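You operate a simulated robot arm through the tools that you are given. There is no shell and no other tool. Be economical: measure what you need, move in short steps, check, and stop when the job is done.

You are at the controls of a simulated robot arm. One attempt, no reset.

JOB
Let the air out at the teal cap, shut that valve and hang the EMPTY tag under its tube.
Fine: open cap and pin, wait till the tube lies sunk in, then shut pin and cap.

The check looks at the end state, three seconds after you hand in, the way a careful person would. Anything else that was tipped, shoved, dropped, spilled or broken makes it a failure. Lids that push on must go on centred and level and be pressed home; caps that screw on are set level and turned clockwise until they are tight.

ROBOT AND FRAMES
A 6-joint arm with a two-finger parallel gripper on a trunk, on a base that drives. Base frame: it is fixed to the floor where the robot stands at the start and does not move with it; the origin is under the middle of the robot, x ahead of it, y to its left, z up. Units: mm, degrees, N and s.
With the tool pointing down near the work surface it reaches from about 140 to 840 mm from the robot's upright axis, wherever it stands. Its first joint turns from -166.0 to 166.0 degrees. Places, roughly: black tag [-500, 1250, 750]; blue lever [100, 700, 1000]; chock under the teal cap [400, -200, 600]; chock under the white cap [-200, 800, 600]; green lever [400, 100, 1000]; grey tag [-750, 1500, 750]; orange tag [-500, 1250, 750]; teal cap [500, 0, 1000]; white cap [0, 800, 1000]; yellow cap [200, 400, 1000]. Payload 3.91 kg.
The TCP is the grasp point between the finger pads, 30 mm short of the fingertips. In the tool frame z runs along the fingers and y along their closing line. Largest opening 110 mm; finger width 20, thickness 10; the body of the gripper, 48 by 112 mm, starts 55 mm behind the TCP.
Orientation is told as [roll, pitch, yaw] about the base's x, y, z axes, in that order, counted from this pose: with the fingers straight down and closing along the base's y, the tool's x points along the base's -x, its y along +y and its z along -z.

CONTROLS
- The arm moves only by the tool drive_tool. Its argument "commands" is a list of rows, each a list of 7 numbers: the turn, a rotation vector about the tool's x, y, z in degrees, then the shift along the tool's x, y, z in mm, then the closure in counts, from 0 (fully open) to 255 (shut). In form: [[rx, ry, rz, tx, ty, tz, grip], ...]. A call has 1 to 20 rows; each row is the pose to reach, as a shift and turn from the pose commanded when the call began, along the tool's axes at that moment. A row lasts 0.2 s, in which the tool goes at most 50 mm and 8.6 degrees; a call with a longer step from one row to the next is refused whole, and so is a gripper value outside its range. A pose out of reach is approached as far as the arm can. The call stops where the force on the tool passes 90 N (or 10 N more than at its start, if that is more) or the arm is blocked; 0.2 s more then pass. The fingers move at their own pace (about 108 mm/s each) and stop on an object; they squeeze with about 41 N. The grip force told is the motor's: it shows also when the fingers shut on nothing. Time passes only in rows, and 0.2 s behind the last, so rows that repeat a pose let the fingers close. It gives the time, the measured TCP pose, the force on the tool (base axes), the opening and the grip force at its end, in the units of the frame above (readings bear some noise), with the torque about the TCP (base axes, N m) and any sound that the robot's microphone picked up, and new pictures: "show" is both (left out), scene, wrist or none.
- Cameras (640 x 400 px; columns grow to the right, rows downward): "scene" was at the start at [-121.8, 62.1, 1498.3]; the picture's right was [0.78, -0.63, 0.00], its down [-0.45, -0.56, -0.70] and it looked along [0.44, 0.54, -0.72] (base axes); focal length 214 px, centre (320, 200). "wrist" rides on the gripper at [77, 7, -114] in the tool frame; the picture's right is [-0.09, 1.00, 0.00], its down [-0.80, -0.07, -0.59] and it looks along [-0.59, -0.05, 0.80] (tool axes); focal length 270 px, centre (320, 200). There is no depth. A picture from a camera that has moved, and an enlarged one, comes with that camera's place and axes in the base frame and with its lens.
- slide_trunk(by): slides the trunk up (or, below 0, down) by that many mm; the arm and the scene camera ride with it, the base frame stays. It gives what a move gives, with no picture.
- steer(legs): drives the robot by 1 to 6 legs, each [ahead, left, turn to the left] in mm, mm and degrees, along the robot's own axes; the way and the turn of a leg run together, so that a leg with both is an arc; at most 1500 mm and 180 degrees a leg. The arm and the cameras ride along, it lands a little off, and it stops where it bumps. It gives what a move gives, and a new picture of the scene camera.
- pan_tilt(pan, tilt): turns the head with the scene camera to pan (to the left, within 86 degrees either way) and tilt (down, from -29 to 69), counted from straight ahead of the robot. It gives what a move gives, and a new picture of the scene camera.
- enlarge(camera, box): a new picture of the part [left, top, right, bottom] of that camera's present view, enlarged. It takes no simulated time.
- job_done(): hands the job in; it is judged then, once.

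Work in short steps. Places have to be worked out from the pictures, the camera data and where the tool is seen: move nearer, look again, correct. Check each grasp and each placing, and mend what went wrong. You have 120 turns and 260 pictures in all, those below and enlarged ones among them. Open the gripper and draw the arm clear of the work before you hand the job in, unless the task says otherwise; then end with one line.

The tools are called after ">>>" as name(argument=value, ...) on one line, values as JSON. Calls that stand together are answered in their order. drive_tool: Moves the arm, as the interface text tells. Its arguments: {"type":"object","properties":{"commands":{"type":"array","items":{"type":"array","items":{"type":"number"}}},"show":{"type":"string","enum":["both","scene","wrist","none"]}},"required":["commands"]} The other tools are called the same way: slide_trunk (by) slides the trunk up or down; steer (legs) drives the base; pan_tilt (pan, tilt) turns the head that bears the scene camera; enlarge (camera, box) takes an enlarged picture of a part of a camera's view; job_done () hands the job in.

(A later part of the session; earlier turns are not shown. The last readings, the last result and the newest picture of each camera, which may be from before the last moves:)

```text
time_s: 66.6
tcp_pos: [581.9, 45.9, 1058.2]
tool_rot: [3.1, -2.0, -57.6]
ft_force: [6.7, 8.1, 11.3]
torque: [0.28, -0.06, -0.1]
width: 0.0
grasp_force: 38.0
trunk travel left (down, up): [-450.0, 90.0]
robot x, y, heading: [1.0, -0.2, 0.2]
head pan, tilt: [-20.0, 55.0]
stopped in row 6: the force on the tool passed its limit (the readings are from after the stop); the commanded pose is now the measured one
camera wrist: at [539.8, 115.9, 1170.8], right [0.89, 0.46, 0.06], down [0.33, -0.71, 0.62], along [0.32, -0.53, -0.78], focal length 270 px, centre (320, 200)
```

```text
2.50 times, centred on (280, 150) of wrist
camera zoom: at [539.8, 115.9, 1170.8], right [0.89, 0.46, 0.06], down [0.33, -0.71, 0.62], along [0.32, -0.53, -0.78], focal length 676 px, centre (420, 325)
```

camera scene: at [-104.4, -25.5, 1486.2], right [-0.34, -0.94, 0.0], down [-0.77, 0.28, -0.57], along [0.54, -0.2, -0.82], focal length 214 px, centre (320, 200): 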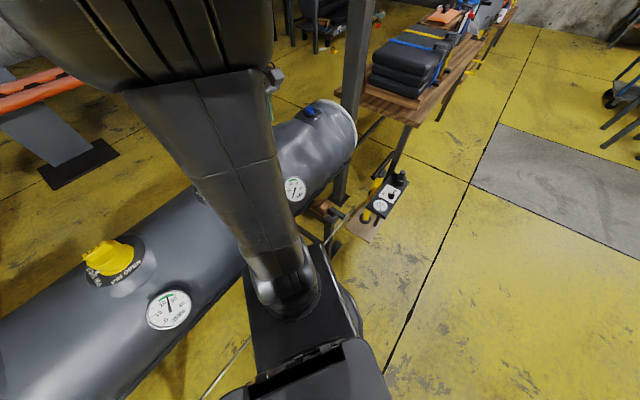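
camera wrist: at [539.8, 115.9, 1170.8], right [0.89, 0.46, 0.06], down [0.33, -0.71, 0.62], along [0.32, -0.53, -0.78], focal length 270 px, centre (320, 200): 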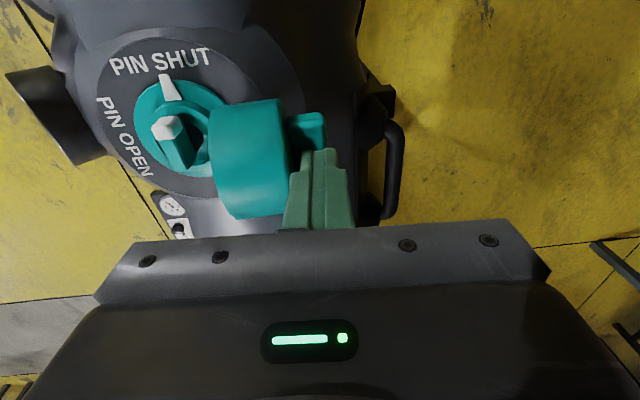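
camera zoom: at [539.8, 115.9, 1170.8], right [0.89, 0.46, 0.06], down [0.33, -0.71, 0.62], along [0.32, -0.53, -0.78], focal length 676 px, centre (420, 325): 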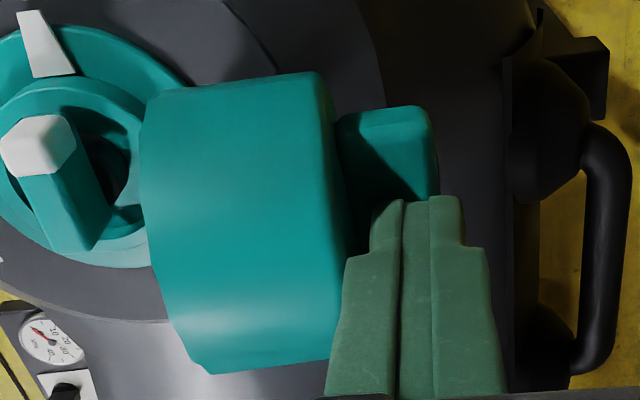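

The finger is resting on top of the tab. I move further out first, then lower, then push against the tab's outer face.

>>> drive_tool(commands=[[1, 0, 0, 0, 0, -8, 255], [2, 0, 0, 0, 20, -8, 255], [2, 1, 0, 0, 36, -8, 255], [2, 1, 0, 0, 36, 10, 255], [2, 1, 0, 0, 36, 24, 255]], show="wrist")

```text
time_s: 67.8
tcp_pos: [611.9, 64.0, 1032.1]
tool_rot: [0.6, -0.8, -57.6]
ft_force: [0.2, 0.3, 0.3]
torque: [-0.01, 0.03, 0.03]
width: 0.1
grasp_force: 37.7
trunk travel left (down, up): [-450.0, 90.0]
robot x, y, heading: [3.1, 0.7, 0.2]
head pan, tilt: [-20.0, 55.0]
camera wrist: at [576.8, 134.6, 1147.2], right [0.89, 0.46, 0.01], down [0.36, -0.71, 0.61], along [0.29, -0.53, -0.8], focal length 270 px, centre (320, 200)
```

wrist: 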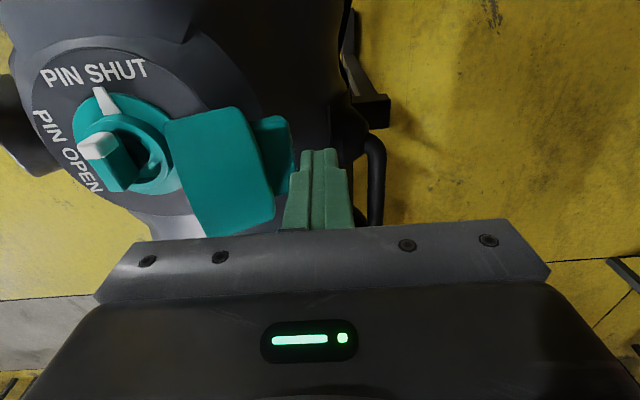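

Clear and lower. Now push inward.

>>> drive_tool(commands=[[0, 0, 0, 0, -12, 0, 255], [0, 0, 0, 0, -24, 0, 255], [0, 0, 0, 0, -36, -1, 255], [0, 0, 0, 0, -48, -3, 255], [0, 0, 0, 0, -58, -5, 255], [0, 0, 0, 0, -68, -8, 255], [0, 0, 0, 0, -76, -11, 255]], show="wrist")

```text
time_s: 68.6
tcp_pos: [596.3, 55.3, 1046.9]
tool_rot: [3.6, -1.7, -57.2]
ft_force: [12.9, 9.2, 10.7]
torque: [0.31, -0.3, -0.14]
width: 0.1
grasp_force: 37.7
trunk travel left (down, up): [-450.0, 90.0]
robot x, y, heading: [2.2, 2.5, 0.4]
head pan, tilt: [-20.0, 55.0]
stopped in row 4: the force on the tool passed its limit (the readings are from after the stop); the commanded pose is now the measured one
camera wrist: at [554.8, 124.0, 1159.5], right [0.88, 0.46, 0.06], down [0.33, -0.72, 0.61], along [0.33, -0.52, -0.79], focal length 270 px, centre (320, 200)
```

wrist: 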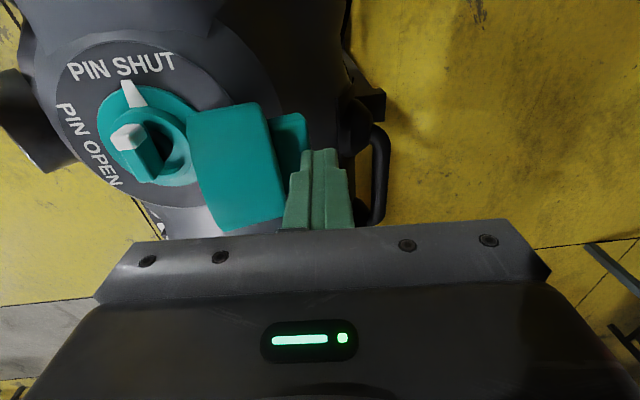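

It slid up over the tab again: the tab is lower than I assumed. I go farther out and ~20 mm deeper.

>>> drive_tool(commands=[[1, 0, 0, 0, 8, -4, 255], [3, 1, 0, 0, 34, -4, 255], [3, 1, 0, 0, 36, 15, 255], [3, 1, 0, 0, 36, 38, 255]], show="wrist")

>>> enlarge(camera="wrist", box=[80, 50, 400, 240])

```text
time_s: 69.6
tcp_pos: [629.2, 72.8, 1009.2]
tool_rot: [-0.1, -0.6, -57.4]
ft_force: [0.1, -0.2, 0.0]
torque: [-0.04, -0.01, 0.02]
width: 0.0
grasp_force: 37.8
trunk travel left (down, up): [-450.0, 90.0]
robot x, y, heading: [4.5, -0.8, 0.6]
head pan, tilt: [-20.0, 55.0]
camera wrist: at [593.7, 143.4, 1122.4], right [0.89, 0.46, 0.0], down [0.37, -0.71, 0.6], along [0.28, -0.54, -0.8], focal length 270 px, centre (320, 200)
```

wrist: 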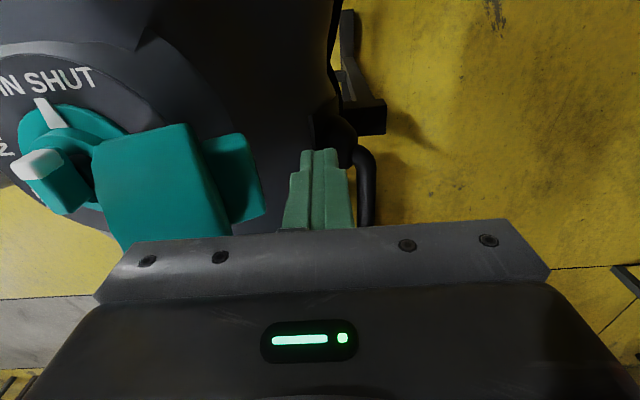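

```text
2.00 times, centred on (240, 145) of wrist
camera zoom: at [593.7, 143.4, 1122.4], right [0.89, 0.46, 0.0], down [0.37, -0.71, 0.6], along [0.28, -0.54, -0.8], focal length 541 px, centre (480, 310)
```

zoom: 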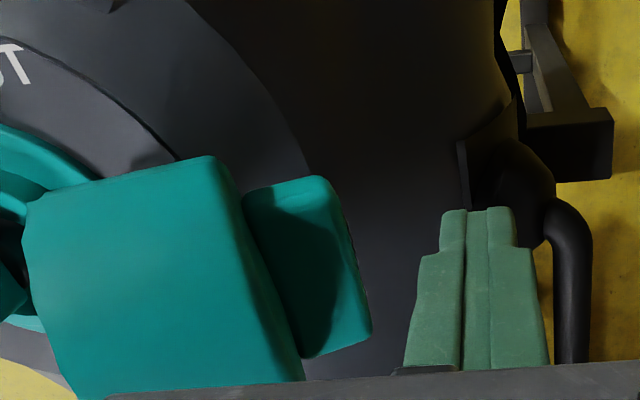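

Tip is now well below the tab. Push inward.

>>> drive_tool(commands=[[0, 0, 0, 0, -12, 0, 255], [0, 0, 0, 0, -24, 0, 255], [0, 0, 0, 0, -36, 0, 255], [0, 0, 0, 0, -46, 0, 255], [0, 0, 0, 0, -56, -2, 255], [0, 0, 0, 0, -66, -6, 255], [0, 0, 0, 0, -74, -12, 255]], show="wrist")

```text
time_s: 70.7
tcp_pos: [604.1, 59.4, 1019.5]
tool_rot: [2.7, -1.7, -56.9]
ft_force: [21.4, 9.6, 13.2]
torque: [0.15, -0.02, -0.18]
width: 0.0
grasp_force: 37.7
trunk travel left (down, up): [-450.0, 90.0]
robot x, y, heading: [7.4, 5.2, 0.4]
head pan, tilt: [-20.0, 55.0]
stopped in row 5: the force on the tool passed its limit (the readings are from after the stop); the commanded pose is now the measured one
camera wrist: at [563.2, 128.0, 1131.8], right [0.88, 0.47, 0.05], down [0.35, -0.71, 0.61], along [0.32, -0.52, -0.79], focal length 270 px, centre (320, 200)
```

wrist: 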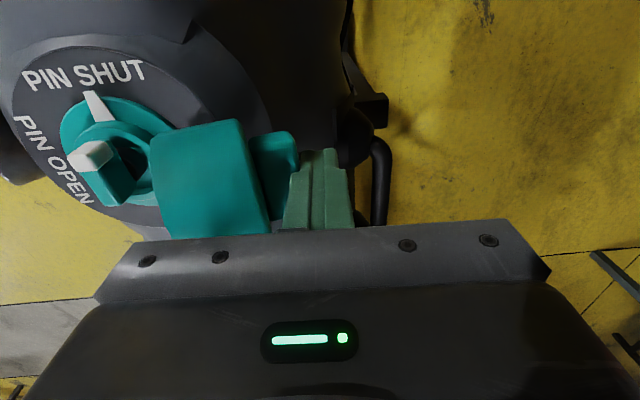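

The cap holds against that low push. Better plan: pinch the cap body's two sides along the tube axis, so it can be swung with the tool upright. First retreat up and turn the tool 90°.

>>> drive_tool(commands=[[0, 0, 0, 0, 15, 0, 255], [1.5, 1, 0, 0, 28, -10, 255], [2.5, 1, 0, 0, 28, -60, 255], [2.5, 1, 0, 0, 28, -110, 255]], show="none")

>>> drive_tool(commands=[[0, 0, -8, 0, -10, 0, 200], [0, 0, -16, 0, -20, 0, 100], [0, 0, -24, 0, -30, 0, 50], [0, 0, -32, 0, -40, 0, 40], [0, 0, -40, 0, -50, 0, 40], [0, 0, -48, 0, -60, 0, 40], [0, 0, -56, 0, -70, 0, 40], [0, 0, -64, 0, -80, 0, 40], [0, 0, -72, 0, -80, 0, 40], [0, 0, -80, 0, -80, 0, 40], [0, 0, -88, 0, -80, 0, 40], [0, 0, -89.5, 0, -80, 0, 40]], show="wrist")

```text
time_s: 71.7
tcp_pos: [620.1, 72.6, 1129.3]
tool_rot: [-0.5, -0.4, -57.1]
ft_force: [0.6, 0.1, 0.2]
torque: [0.02, 0.0, -0.01]
width: 0.0
grasp_force: 37.6
trunk travel left (down, up): [-450.0, 90.0]
robot x, y, heading: [5.5, 1.6, 0.7]
head pan, tilt: [-20.0, 55.0]
```

```text
time_s: 74.2
tcp_pos: [553.5, 28.2, 1126.6]
tool_rot: [-0.5, 0.5, 32.5]
ft_force: [0.1, 0.6, -0.4]
torque: [0.02, 0.02, 0.0]
width: 92.6
grasp_force: 0.1
trunk travel left (down, up): [-450.0, 90.0]
robot x, y, heading: [4.4, 2.5, 0.3]
head pan, tilt: [-20.0, 55.0]
camera wrist: at [487.1, -5.1, 1242.5], right [-0.46, 0.89, -0.01], down [0.72, 0.38, 0.59], along [0.52, 0.27, -0.81], focal length 270 px, centre (320, 200)
```

wrist: 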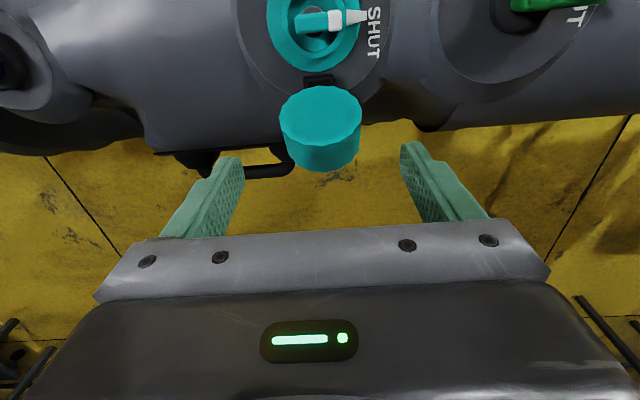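

>>> enlarge(camera="wrist", box=[240, 40, 400, 180])

```text
2.86 times, centred on (320, 110) of wrist
camera zoom: at [487.1, -5.1, 1242.5], right [-0.46, 0.89, -0.01], down [0.72, 0.38, 0.59], along [0.52, 0.27, -0.81], focal length 772 px, centre (320, 457)
```

zoom: 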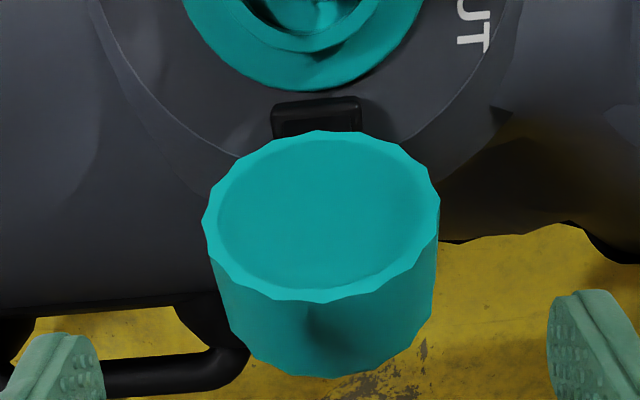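

The cap stands open ~115°, its body centred near u≈492, z≈1020. I lower the wide-open fingers around its sides.

>>> drive_tool(commands=[[0, 0, 0, -3, -3, 30, 10], [0, 0, 0, -6, -3, 60, 10], [0, 0, 0, -6, -3, 85, 10], [0, 0, 0, -6, -3, 98, 10]], show="wrist")

```text
time_s: 75.2
tcp_pos: [561.2, 27.5, 1030.2]
tool_rot: [-0.4, 0.5, 32.6]
ft_force: [-0.8, -0.3, 0.1]
torque: [0.03, -0.02, 0.01]
width: 105.5
grasp_force: 0.1
trunk travel left (down, up): [-450.0, 90.0]
robot x, y, heading: [2.1, 2.3, 0.5]
head pan, tilt: [-20.0, 55.0]
camera wrist: at [494.2, -5.5, 1145.5], right [-0.46, 0.89, -0.01], down [0.72, 0.38, 0.59], along [0.52, 0.27, -0.81], focal length 270 px, centre (320, 200)
```

wrist: 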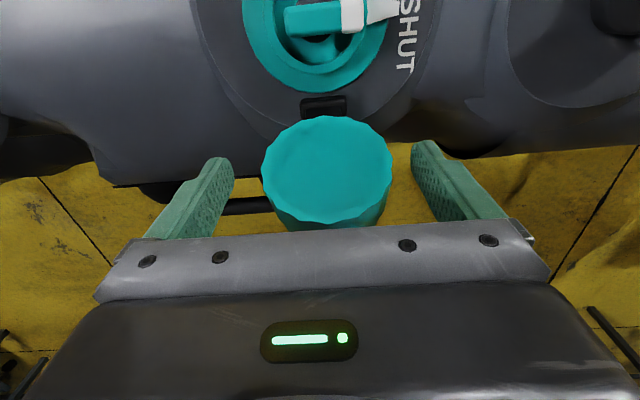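

Cap sits centred between the fingers. Close.

>>> drive_tool(commands=[[0, 0, 0, 0, 0, 0, 100], [0, 0, 0, 0, 0, 0, 180], [0, 0, 0, 0, 0, 0, 180]], show="wrist")

```text
time_s: 76.0
tcp_pos: [558.9, 30.5, 1030.1]
tool_rot: [-0.3, 0.6, 32.7]
ft_force: [-12.7, 16.5, -5.9]
torque: [1.05, 0.44, 0.94]
width: 67.3
grasp_force: 44.5
trunk travel left (down, up): [-450.0, 90.0]
robot x, y, heading: [5.5, 1.9, 0.5]
head pan, tilt: [-20.0, 55.0]
camera wrist: at [492.4, -2.6, 1145.7], right [-0.46, 0.89, -0.01], down [0.72, 0.38, 0.59], along [0.52, 0.27, -0.81], focal length 270 px, centre (320, 200)
```

wrist: 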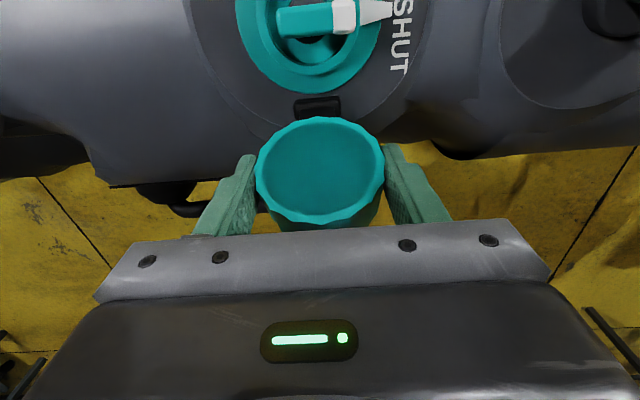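

Held (67 mm). Now swing it along the hinge arc, tool upright, first four steps.

>>> drive_tool(commands=[[0, 0, 0, 6.8, 3, -2.7, 200], [0, 0, 0, 14.1, 3, -4.8, 200], [0, 0, 0, 21.5, 3, -5.9, 200], [0, 0, 0, 29.1, 3, -5.9, 200]], show="wrist")

```text
time_s: 77.0
tcp_pos: [535.0, 15.5, 1037.2]
tool_rot: [-0.6, 0.5, 32.6]
ft_force: [19.1, 15.6, 14.1]
torque: [0.95, -1.15, 0.32]
width: 67.5
grasp_force: 45.1
trunk travel left (down, up): [-450.0, 90.0]
robot x, y, heading: [4.7, 2.7, 0.7]
head pan, tilt: [-20.0, 55.0]
camera wrist: at [468.6, -16.9, 1152.1], right [-0.46, 0.89, -0.01], down [0.71, 0.38, 0.59], along [0.53, 0.26, -0.81], focal length 270 px, centre (320, 200)
```

wrist: 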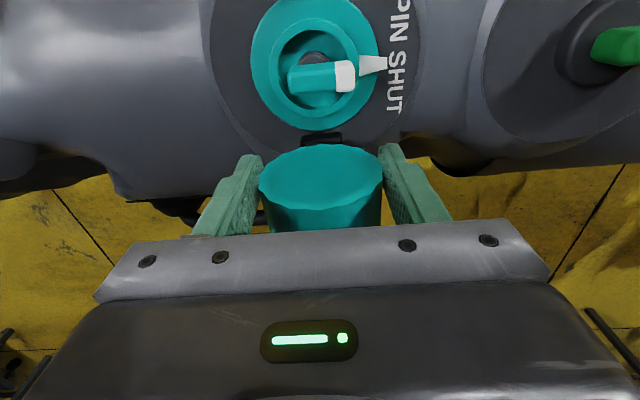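

It swings well with ~28 N. Continue.

>>> drive_tool(commands=[[0, 0, 0, 7.4, 0, 1.1, 200], [0, 0, 0, 14.7, 0, 3.2, 200], [0, 0, 0, 21.6, 0, 6.2, 200], [0, 0, 0, 27.9, 0, 10.2, 200]], show="wrist")

>>> enlarge(camera="wrist", box=[200, 60, 440, 240])

```text
time_s: 78.0
tcp_pos: [511.5, 0.8, 1025.8]
tool_rot: [-0.5, 0.5, 32.6]
ft_force: [13.9, 10.5, 17.6]
torque: [0.88, -1.16, 0.14]
width: 67.5
grasp_force: 45.0
trunk travel left (down, up): [-450.0, 90.0]
robot x, y, heading: [4.8, -0.6, 0.5]
head pan, tilt: [-20.0, 55.0]
camera wrist: at [445.1, -32.6, 1141.3], right [-0.46, 0.89, -0.01], down [0.71, 0.38, 0.59], along [0.53, 0.26, -0.81], focal length 270 px, centre (320, 200)
```

wrist: 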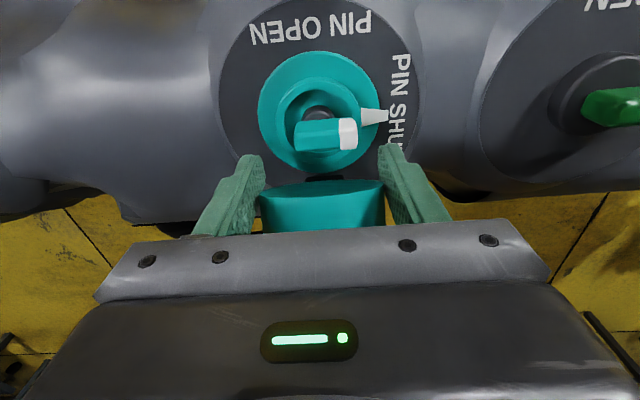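

```text
2.22 times, centred on (320, 150) of wrist
camera zoom: at [445.1, -32.6, 1141.3], right [-0.46, 0.89, -0.01], down [0.71, 0.38, 0.59], along [0.53, 0.26, -0.81], focal length 601 px, centre (320, 311)
```

zoom: 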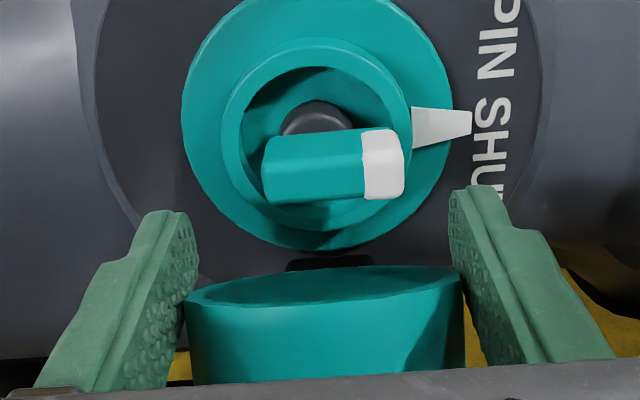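

Cap is about 55–60° from closed now. One more small step, then release upward.

>>> drive_tool(commands=[[0, 0, 0, 5.8, 0, 4.5, 200], [0, 0, 0, 5.8, 0, 4.5, 100], [0, 0, 0, 5.8, 0, 4.5, 20], [0, 0, 0, 5.8, 0, 4.5, 5], [0, 0, 0, 5.8, 0, -35, 5], [0, 0, 0, 5.8, 0, -75, 5]], show="wrist")

```text
time_s: 79.5
tcp_pos: [505.1, -1.8, 1099.3]
tool_rot: [-0.4, 0.4, 32.4]
ft_force: [0.4, -0.9, -0.2]
torque: [0.0, 0.0, 0.01]
width: 107.8
grasp_force: 0.2
trunk travel left (down, up): [-450.0, 90.0]
robot x, y, heading: [4.6, -1.1, 0.3]
head pan, tilt: [-20.0, 55.0]
camera wrist: at [437.9, -35.2, 1215.1], right [-0.46, 0.89, -0.01], down [0.72, 0.38, 0.59], along [0.52, 0.27, -0.81], focal length 270 px, centre (320, 200)
```

wrist: 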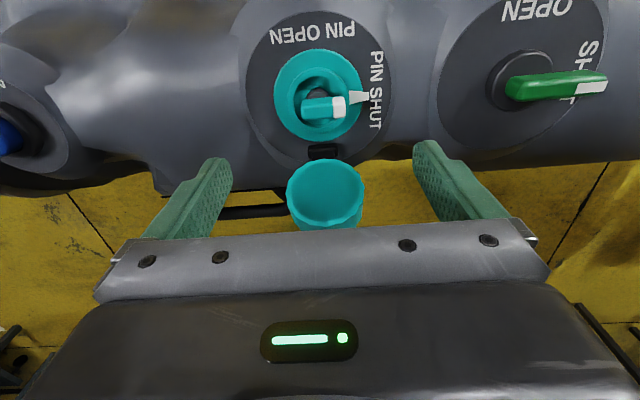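

The hinge sprang the cap open again: it must be carried past the snap point. I go back to pinch it with the fingertips only, so I can carry it nearly shut.

>>> drive_tool(commands=[[0, 0, 0, -35, -1, 0, 5], [0, 0, 0, -66, -1, 0, 5], [0, 0, 0, -66, -1, 30, 5], [0, 0, 0, -66, -1, 58, 5], [0, 0, 0, -66, -1, 58, 100], [0, 0, 0, -66, -1, 58, 180], [0, 0, 0, -66, -1, 58, 200]], show="wrist")

>>> enlarge(camera="wrist", box=[200, 80, 440, 240])

```text
time_s: 81.0
tcp_pos: [562.0, 32.7, 1041.2]
tool_rot: [-0.3, 0.6, 32.6]
ft_force: [-1.9, 7.3, -0.2]
torque: [0.57, 0.18, 0.83]
width: 67.1
grasp_force: 44.9
trunk travel left (down, up): [-450.0, 90.0]
robot x, y, heading: [5.7, 3.4, 0.4]
head pan, tilt: [-20.0, 55.0]
camera wrist: at [494.5, -0.7, 1156.3], right [-0.46, 0.89, -0.01], down [0.72, 0.38, 0.59], along [0.52, 0.27, -0.81], focal length 270 px, centre (320, 200)
```

wrist: 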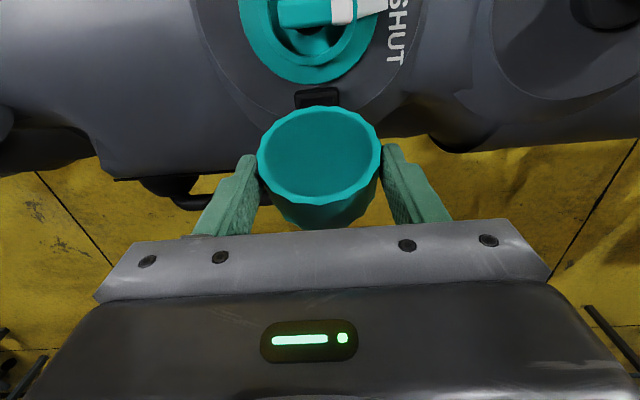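

```text
2.50 times, centred on (320, 160) of wrist
camera zoom: at [494.5, -0.7, 1156.3], right [-0.46, 0.89, -0.01], down [0.72, 0.38, 0.59], along [0.52, 0.27, -0.81], focal length 676 px, centre (320, 300)
```

zoom: 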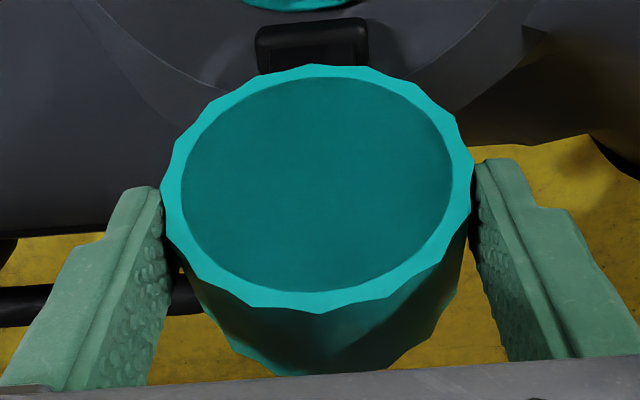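

Fingertip pinch made. Swing along the arc again, first to about two thirds.

>>> drive_tool(commands=[[0, 0, 0, 5.5, 0, -3.7, 230], [0, 0, 0, 11.4, 0, -6.6, 230], [0, 0, 0, 17.6, 0, -8.6, 230], [0, 0, 0, 24.1, 0, -9.7, 230], [0, 0, 0, 30.6, 0, -10, 230], [0, 0, 0, 37.2, 0, -9.3, 230], [0, 0, 0, 43.5, 0, -7.7, 230], [0, 0, 0, 49.6, 0, -5.2, 230], [0, 0, 0, 55.3, 0, -2, 230]], show="wrist")

>>> enlarge(camera="wrist", box=[200, 80, 440, 240])

```text
time_s: 83.0
tcp_pos: [512.4, 1.1, 1046.0]
tool_rot: [-0.5, 0.4, 32.5]
ft_force: [-1.4, 11.8, 41.6]
torque: [1.33, -1.2, 0.09]
width: 67.1
grasp_force: 45.1
trunk travel left (down, up): [-450.0, 90.0]
robot x, y, heading: [8.1, 4.2, 0.6]
head pan, tilt: [-20.0, 55.0]
camera wrist: at [444.9, -31.8, 1162.3], right [-0.46, 0.89, -0.01], down [0.71, 0.38, 0.59], along [0.53, 0.26, -0.81], focal length 270 px, centre (320, 200)
```

wrist: 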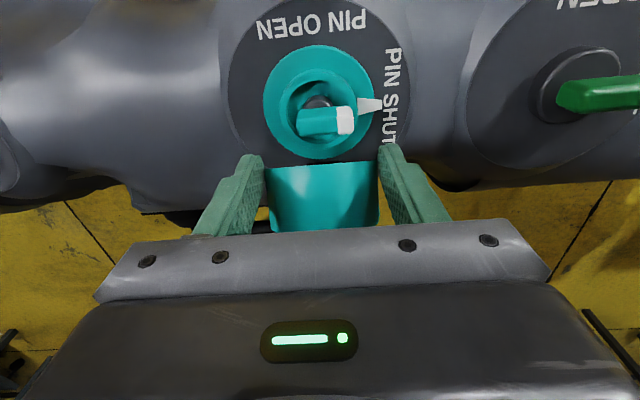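

```text
2.50 times, centred on (320, 160) of wrist
camera zoom: at [444.9, -31.8, 1162.3], right [-0.46, 0.89, -0.01], down [0.71, 0.38, 0.59], along [0.53, 0.26, -0.81], focal length 676 px, centre (320, 300)
```

zoom: 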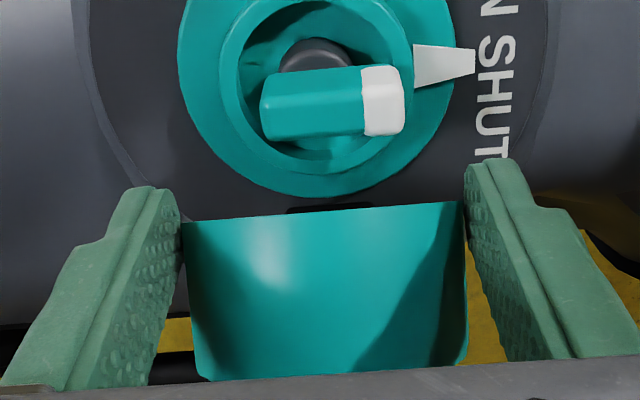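

Rim is now edge-on (~50°), still held. Continue down toward closed.

>>> drive_tool(commands=[[0, 0, 0, 5.1, 0, 4.1, 230], [0, 0, 0, 9.7, 0, 8.8, 230], [0, 0, 0, 13.6, 0, 14.1, 230], [0, 0, 0, 16.6, 0, 19.9, 230]], show="wrist")

>>> enlarge(camera="wrist", box=[200, 80, 440, 240])

```text
time_s: 84.0
tcp_pos: [498.9, -7.9, 1025.1]
tool_rot: [-0.6, 0.4, 32.5]
ft_force: [1.9, 7.4, 24.3]
torque: [0.93, -1.14, -0.06]
width: 67.1
grasp_force: 45.1
trunk travel left (down, up): [-450.0, 90.0]
robot x, y, heading: [6.2, 6.9, 0.3]
head pan, tilt: [-20.0, 55.0]
camera wrist: at [432.1, -40.6, 1140.8], right [-0.46, 0.89, -0.01], down [0.72, 0.38, 0.59], along [0.52, 0.26, -0.81], focal length 270 px, centre (320, 200)
```

wrist: 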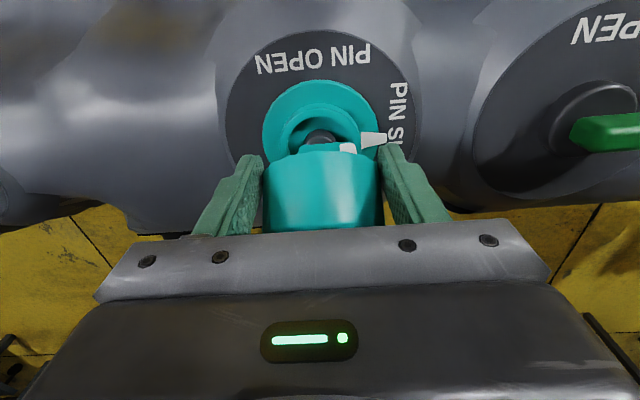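

```text
2.50 times, centred on (320, 160) of wrist
camera zoom: at [432.1, -40.6, 1140.8], right [-0.46, 0.89, -0.01], down [0.72, 0.38, 0.59], along [0.52, 0.26, -0.81], focal length 676 px, centre (320, 300)
```

zoom: 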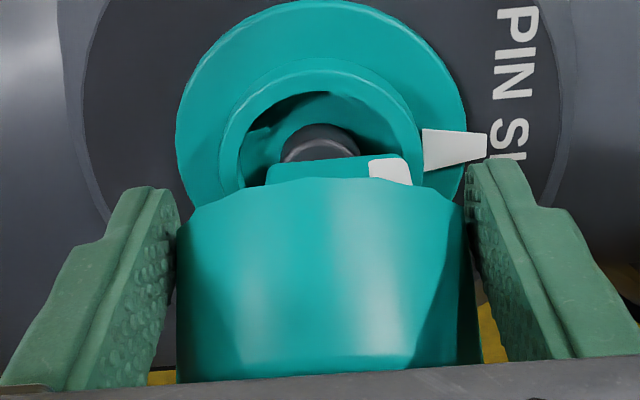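

Cap about 30° from closed; continue, mostly downward.

>>> drive_tool(commands=[[0, 0, 0, 1, 0, 5, 240], [0, 0, 0, 1.5, 0, 10, 240]], show="wrist")

>>> enlarge(camera="wrist", box=[200, 80, 440, 240])

```text
time_s: 84.7
tcp_pos: [495.6, -8.9, 1016.4]
tool_rot: [-0.5, 0.5, 32.6]
ft_force: [-7.4, 1.9, 27.8]
torque: [0.78, -0.85, -0.02]
width: 67.1
grasp_force: 44.6
trunk travel left (down, up): [-450.0, 90.0]
robot x, y, heading: [4.9, 2.8, 0.6]
head pan, tilt: [-20.0, 55.0]
camera wrist: at [429.3, -42.5, 1131.7], right [-0.46, 0.89, -0.01], down [0.72, 0.38, 0.59], along [0.52, 0.26, -0.81], focal length 270 px, centre (320, 200)
```

wrist: 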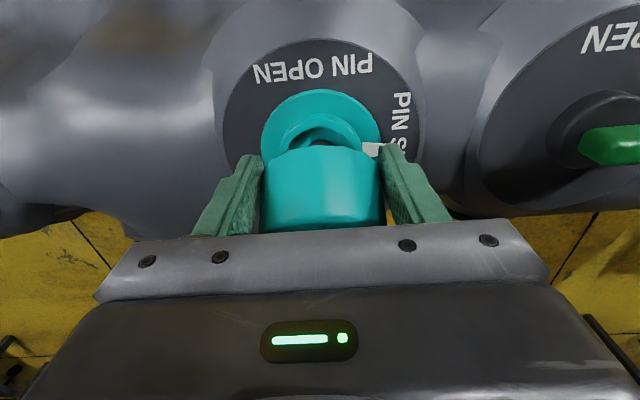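

```text
2.50 times, centred on (320, 160) of wrist
camera zoom: at [429.3, -42.5, 1131.7], right [-0.46, 0.89, -0.01], down [0.72, 0.38, 0.59], along [0.52, 0.26, -0.81], focal length 676 px, centre (320, 300)
```

zoom: 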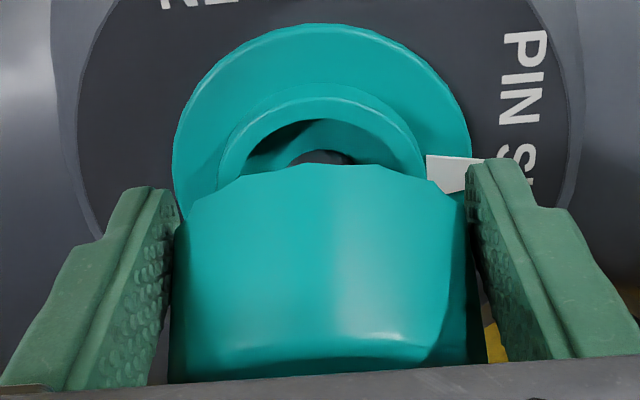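

Still tilted some 20–25°. Further down gently.

>>> drive_tool(commands=[[0, 0, 0, 0, 0, 4, 240], [0, 0, 0, 0, 0, 8, 240], [0, 0, 0, 0, 0, 11, 240]], show="wrist")

>>> enlarge(camera="wrist", box=[200, 80, 440, 240])

```text
time_s: 85.5
tcp_pos: [494.8, -11.1, 1005.9]
tool_rot: [-0.4, 0.6, 32.5]
ft_force: [-22.9, -7.6, 31.9]
torque: [0.55, -0.8, -0.31]
width: 67.5
grasp_force: 44.8
trunk travel left (down, up): [-450.0, 90.0]
robot x, y, heading: [5.9, 2.7, 0.3]
head pan, tilt: [-20.0, 55.0]
camera wrist: at [427.8, -43.6, 1121.4], right [-0.46, 0.89, -0.01], down [0.72, 0.38, 0.59], along [0.53, 0.26, -0.81], focal length 270 px, centre (320, 200)
```

wrist: 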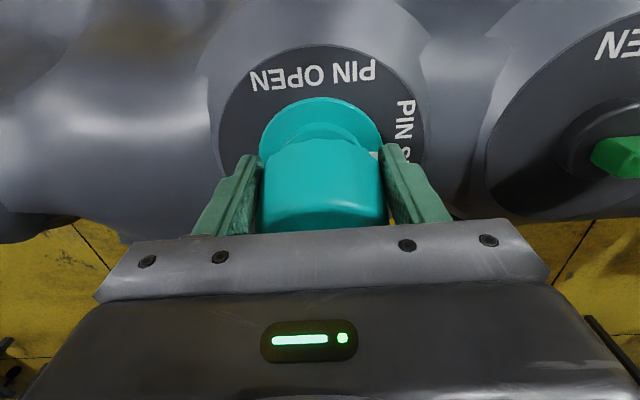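

```text
2.50 times, centred on (320, 160) of wrist
camera zoom: at [427.8, -43.6, 1121.4], right [-0.46, 0.89, -0.01], down [0.72, 0.38, 0.59], along [0.53, 0.26, -0.81], focal length 676 px, centre (320, 300)
```

zoom: 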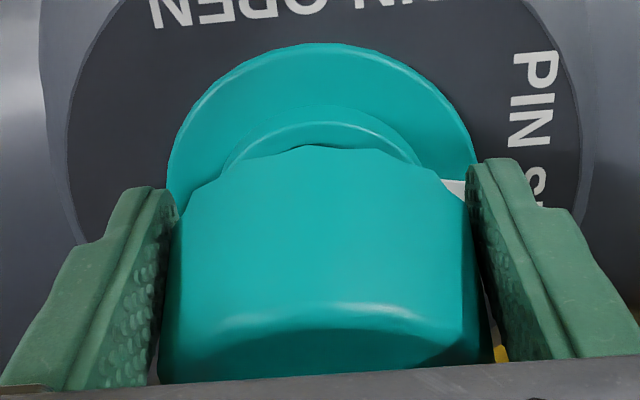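

Almost on the cup. A bit further.

>>> drive_tool(commands=[[0, 0, 0, -1, 0, 4, 240], [0, 0, 0, -1, 0, 8, 240]], show="wrist")

>>> enlarge(camera="wrist", box=[200, 80, 440, 240])

```text
time_s: 86.0
tcp_pos: [496.7, -8.5, 997.6]
tool_rot: [-0.4, 0.4, 32.5]
ft_force: [-23.6, -12.0, 31.5]
torque: [1.31, 1.09, 0.12]
width: 67.7
grasp_force: 44.7
trunk travel left (down, up): [-450.0, 90.0]
robot x, y, heading: [6.1, -0.4, 0.5]
head pan, tilt: [-20.0, 55.0]
camera wrist: at [429.4, -42.8, 1113.7], right [-0.46, 0.89, -0.01], down [0.71, 0.38, 0.59], along [0.53, 0.27, -0.81], focal length 270 px, centre (320, 200)
```

wrist: 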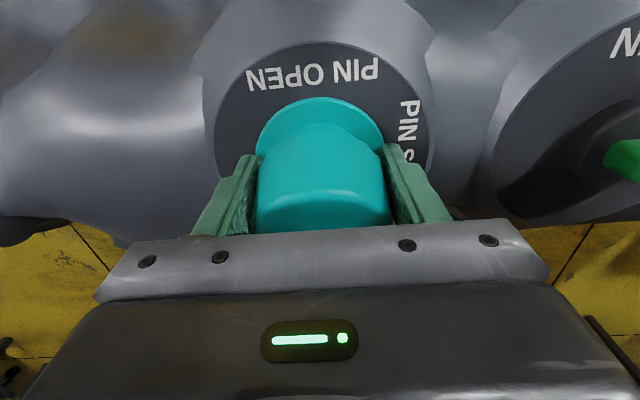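

```text
2.50 times, centred on (320, 160) of wrist
camera zoom: at [429.4, -42.8, 1113.7], right [-0.46, 0.89, -0.01], down [0.71, 0.38, 0.59], along [0.53, 0.27, -0.81], focal length 676 px, centre (320, 300)
```

zoom: 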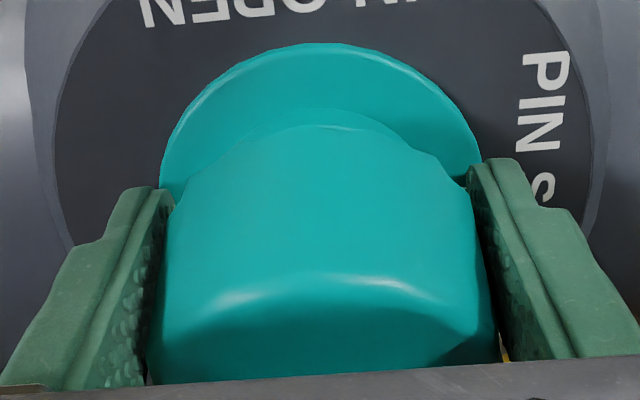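

The cap covers the cup. I release and rise to see whether it stays.

>>> drive_tool(commands=[[0, 0, 0, 0, 0, 0, 150], [0, 0, 0, 0, 0, 0, 30], [0, 0, 0, 0, 0, 0, 5], [0, 0, 0, 0, 0, -45, 5], [0, 0, 0, 0, 0, -90, 5], [0, 0, 0, 20, 0, -110, 120], [0, 0, 0, 30, 0, -110, 255], [0, 0, 0, 30, 0, -110, 255]], show="wrist")

>>> enlarge(camera="wrist", box=[220, 60, 420, 200])

```text
time_s: 87.8
tcp_pos: [473.7, -23.1, 1105.5]
tool_rot: [-0.5, 0.5, 32.5]
ft_force: [-0.8, 0.1, -0.2]
torque: [-0.01, 0.02, -0.02]
width: 0.0
grasp_force: 38.1
trunk travel left (down, up): [-450.0, 90.0]
robot x, y, heading: [2.2, 2.9, 0.4]
head pan, tilt: [-20.0, 55.0]
camera wrist: at [407.8, -55.7, 1222.1], right [-0.46, 0.89, -0.01], down [0.72, 0.38, 0.59], along [0.52, 0.27, -0.81], focal length 270 px, centre (320, 200)
```

wrist: 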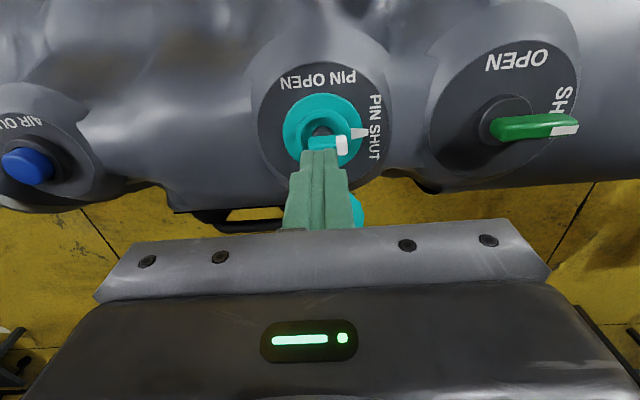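

```text
2.86 times, centred on (320, 130) of wrist
camera zoom: at [407.8, -55.7, 1222.1], right [-0.46, 0.89, -0.01], down [0.72, 0.38, 0.59], along [0.52, 0.27, -0.81], focal length 772 px, centre (320, 400)
```

zoom: 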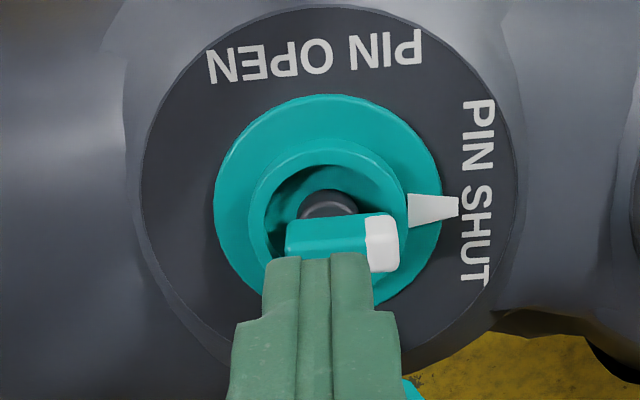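

It sprang open again: the cap must be pressed right home so that it latches. I repeat the fingertip pinch and this time carry on pressing down.

>>> drive_tool(commands=[[0, 0, 0, -30, 0.5, -5, 5], [0, 0, 0, -70, 0.5, -5, 5], [0, 0, 0, -104, 0.5, -5, 5], [0, 0, 0, -104, 0.5, 30, 5], [0, 0, 0, -104, 0.5, 62, 5], [0, 0, 0, -104, 0.5, 62, 100], [0, 0, 0, -104, 0.5, 62, 200], [0, 0, 0, -104, 0.5, 62, 230]], show="wrist")

```text
time_s: 89.7
tcp_pos: [563.7, 34.6, 1045.5]
tool_rot: [-0.4, 0.6, 32.5]
ft_force: [-0.5, 1.3, -3.2]
torque: [0.02, -0.08, 0.1]
width: 67.3
grasp_force: 44.7
trunk travel left (down, up): [-450.0, 90.0]
robot x, y, heading: [5.0, 3.9, 0.5]
head pan, tilt: [-20.0, 55.0]
camera wrist: at [496.8, 0.9, 1160.6], right [-0.46, 0.89, -0.01], down [0.72, 0.38, 0.59], along [0.52, 0.27, -0.81], focal length 270 px, centre (320, 200)
```

wrist: 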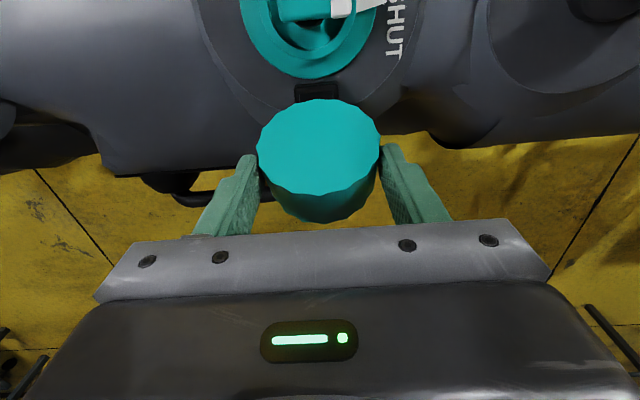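

Gripped. Run the arc again down to nearly closed.

>>> drive_tool(commands=[[0, 0, 0, 5.5, 0, -3.7, 240], [0, 0, 0, 11.4, 0, -6.6, 240], [0, 0, 0, 17.6, 0, -8.6, 240], [0, 0, 0, 24.1, 0, -9.7, 240], [0, 0, 0, 30.6, 0, -10, 240], [0, 0, 0, 37.2, 0, -9.3, 240], [0, 0, 0, 43.5, 0, -7.7, 240], [0, 0, 0, 49.6, 0, -5.2, 240], [0, 0, 0, 55.3, 0, -2, 240], [0, 0, 0, 61, 0, 2.5, 240], [0, 0, 0, 66, 0, 8, 240], [0, 0, 0, 70.5, 0, 14, 240], [0, 0, 0, 74, 0, 20, 240], [0, 0, 0, 75.5, 0, 26, 240], [0, 0, 0, 76, 0, 32, 240], [0, 0, 0, 76, 0, 38, 240], [0, 0, 0, 75.5, 0, 44, 240], [0, 0, 0, 75, 0, 50, 240]], show="wrist")

>>> enlarge(camera="wrist", box=[200, 80, 440, 240])

```text
time_s: 93.5
tcp_pos: [494.7, -10.3, 999.0]
tool_rot: [-0.5, 0.2, 32.4]
ft_force: [-12.9, -18.3, 69.5]
torque: [3.35, 3.48, 0.19]
width: 67.5
grasp_force: 44.8
trunk travel left (down, up): [-450.0, 90.0]
robot x, y, heading: [6.0, 3.4, 0.3]
head pan, tilt: [-20.0, 55.0]
camera wrist: at [427.3, -43.8, 1113.4], right [-0.46, 0.89, -0.01], down [0.71, 0.38, 0.59], along [0.53, 0.27, -0.81], focal length 270 px, centre (320, 200)
```

wrist: 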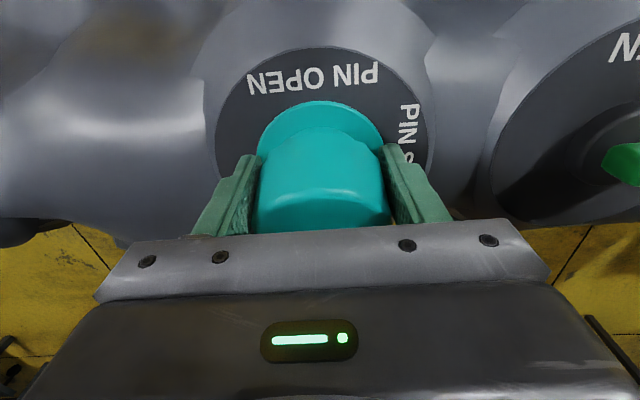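

```text
2.50 times, centred on (320, 160) of wrist
camera zoom: at [427.3, -43.8, 1113.4], right [-0.46, 0.89, -0.01], down [0.71, 0.38, 0.59], along [0.53, 0.27, -0.81], focal length 676 px, centre (320, 300)
```

zoom: 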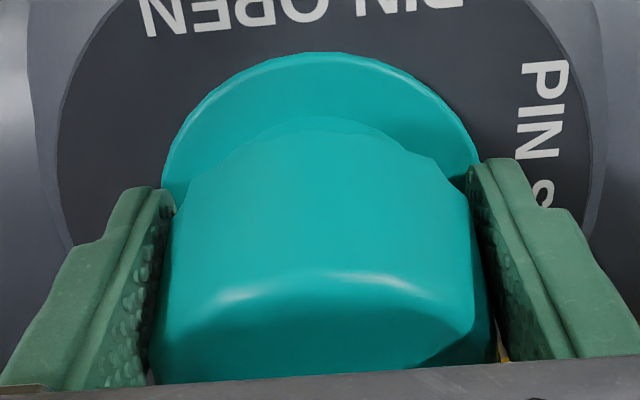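

Force 70 N: the tips now bear on the flange while the near rim is slightly up. I tilt the tool a few degrees in the closing sense to bring the near rim down.

>>> drive_tool(commands=[[0, -4, 0, 0, 0, -2, 245], [0, -8, 0, 0, 0, -2, 245], [0, -12, 0, 0, 0, -2, 245]], show="wrist")

>>> enlarge(camera="wrist", box=[200, 80, 440, 240])

```text
time_s: 94.2
tcp_pos: [490.5, -13.7, 998.3]
tool_rot: [-0.5, -11.7, 32.6]
ft_force: [-32.1, -35.0, 70.3]
torque: [1.63, 4.03, 1.03]
width: 67.7
grasp_force: 44.8
trunk travel left (down, up): [-450.0, 90.0]
robot x, y, heading: [9.0, -0.4, 0.7]
head pan, tilt: [-20.0, 55.0]
camera wrist: at [404.9, -58.3, 1096.4], right [-0.46, 0.89, 0.01], down [0.6, 0.3, 0.74], along [0.66, 0.35, -0.67], focal length 270 px, centre (320, 200)
```

wrist: 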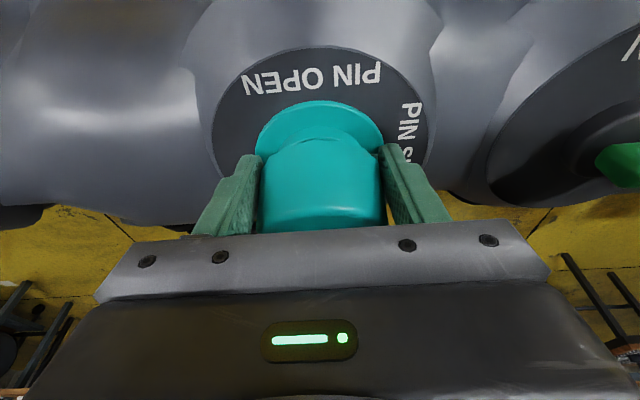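

```text
2.50 times, centred on (320, 160) of wrist
camera zoom: at [404.9, -58.3, 1096.4], right [-0.46, 0.89, 0.01], down [0.6, 0.3, 0.74], along [0.66, 0.35, -0.67], focal length 676 px, centre (320, 300)
```

zoom: 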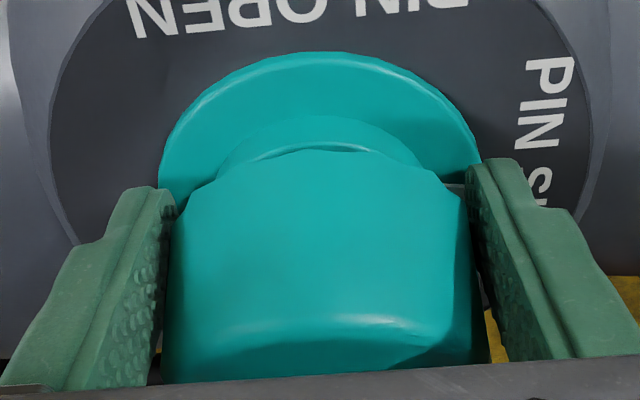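

The near rim still stands up a little, and the tips hit the flange in this grip. Better: pinch the tab's two ends, so fingertips end on top of the cap. I release, rise and look at the tab from the far side first.

>>> drive_tool(commands=[[0, 0, 0, 0, 0, 0, 150], [0, 0, 0, 0, 0, -2, 30], [0, 0, 0, 0, 0, -2, 5], [0, 4, 0, 0, 0, -40, 5], [0, 8, 0, -20, 0, -80, 5], [0, 12, 0, -60, 0, -105, 5], [0, 12, 0, -100, 0, -105, 5], [0, 12, 0, -140, 0, -105, 5]], show="wrist")

>>> pan_tilt(pan=5, tilt=40)

```text
time_s: 96.0
tcp_pos: [597.2, 55.1, 1126.0]
tool_rot: [-0.3, 0.6, 32.5]
ft_force: [0.3, -0.3, -0.9]
torque: [0.0, 0.01, 0.0]
width: 107.9
grasp_force: 0.1
trunk travel left (down, up): [-450.0, 90.0]
robot x, y, heading: [3.9, 2.9, 0.7]
head pan, tilt: [-20.0, 55.0]
camera wrist: at [531.0, 21.6, 1240.5], right [-0.46, 0.89, -0.01], down [0.72, 0.38, 0.59], along [0.52, 0.26, -0.81], focal length 270 px, centre (320, 200)
```

wrist: 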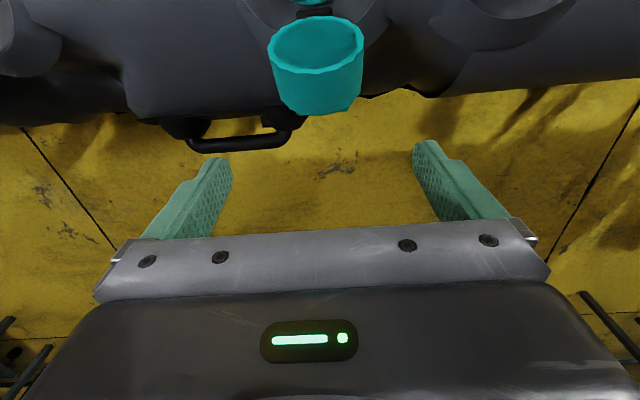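

```text
time_s: 96.9
tcp_pos: [596.9, 54.4, 1125.4]
tool_rot: [-0.4, 0.5, 32.4]
ft_force: [-0.2, 1.3, 0.5]
torque: [0.0, 0.0, 0.01]
width: 107.6
grasp_force: 0.0
trunk travel left (down, up): [-450.0, 90.0]
robot x, y, heading: [8.6, 3.0, 0.6]
head pan, tilt: [5.0, 40.0]
camera scene: at [-82.4, 8.3, 1506.8], right [0.1, -1.0, 0.0], down [-0.64, -0.06, -0.77], along [0.76, 0.07, -0.64], focal length 214 px, centre (320, 200)
```

scene: 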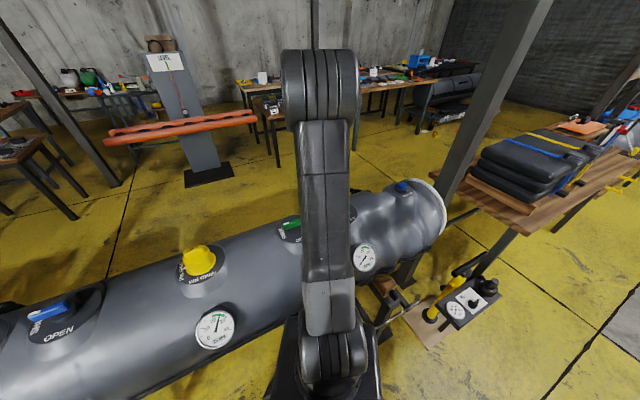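

Re-deriving the hinge at (u≈469, z≈970), the tab's outer edge lies near u≈542, z≈990. I lower the open fingers around the tab's ends.

>>> drive_tool(commands=[[0, 0, 0, -8, 0, 40, 5], [0, 0, 0, -8, 0, 80, 5], [0, 0, 0, -8, 0, 111, 5]], show="wrist")

>>> enlarge(camera="wrist", box=[200, 80, 440, 240])

```text
time_s: 97.7
tcp_pos: [603.1, 57.6, 1015.0]
tool_rot: [-0.4, 0.6, 32.5]
ft_force: [-0.2, 0.4, 0.1]
torque: [-0.01, 0.01, 0.02]
width: 108.1
grasp_force: 0.1
trunk travel left (down, up): [-450.0, 90.0]
robot x, y, heading: [5.7, 0.7, 0.4]
head pan, tilt: [5.0, 40.0]
camera wrist: at [535.8, 24.6, 1130.5], right [-0.46, 0.89, -0.01], down [0.72, 0.38, 0.59], along [0.52, 0.27, -0.81], focal length 270 px, centre (320, 200)
```

wrist: 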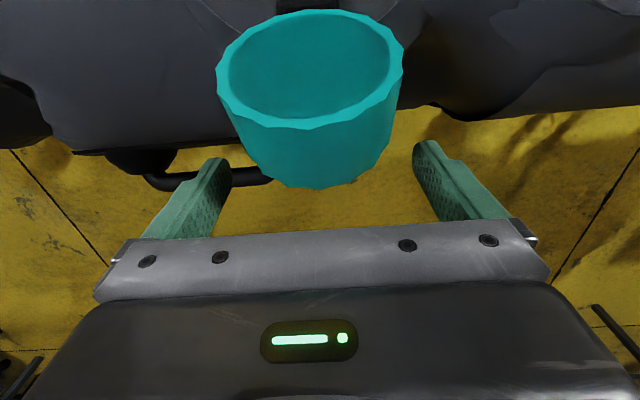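

```text
2.50 times, centred on (320, 160) of wrist
camera zoom: at [535.8, 24.6, 1130.5], right [-0.46, 0.89, -0.01], down [0.72, 0.38, 0.59], along [0.52, 0.27, -0.81], focal length 676 px, centre (320, 300)
```

zoom: 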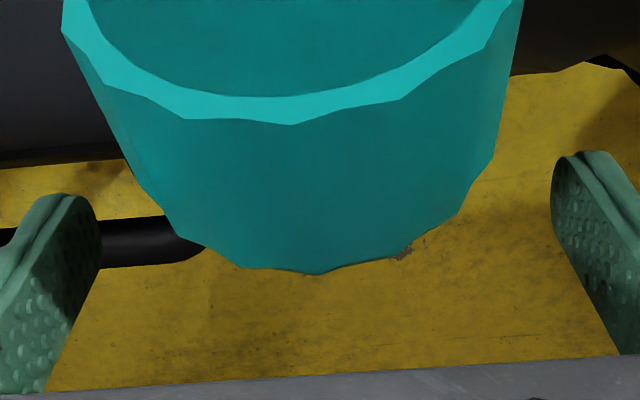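

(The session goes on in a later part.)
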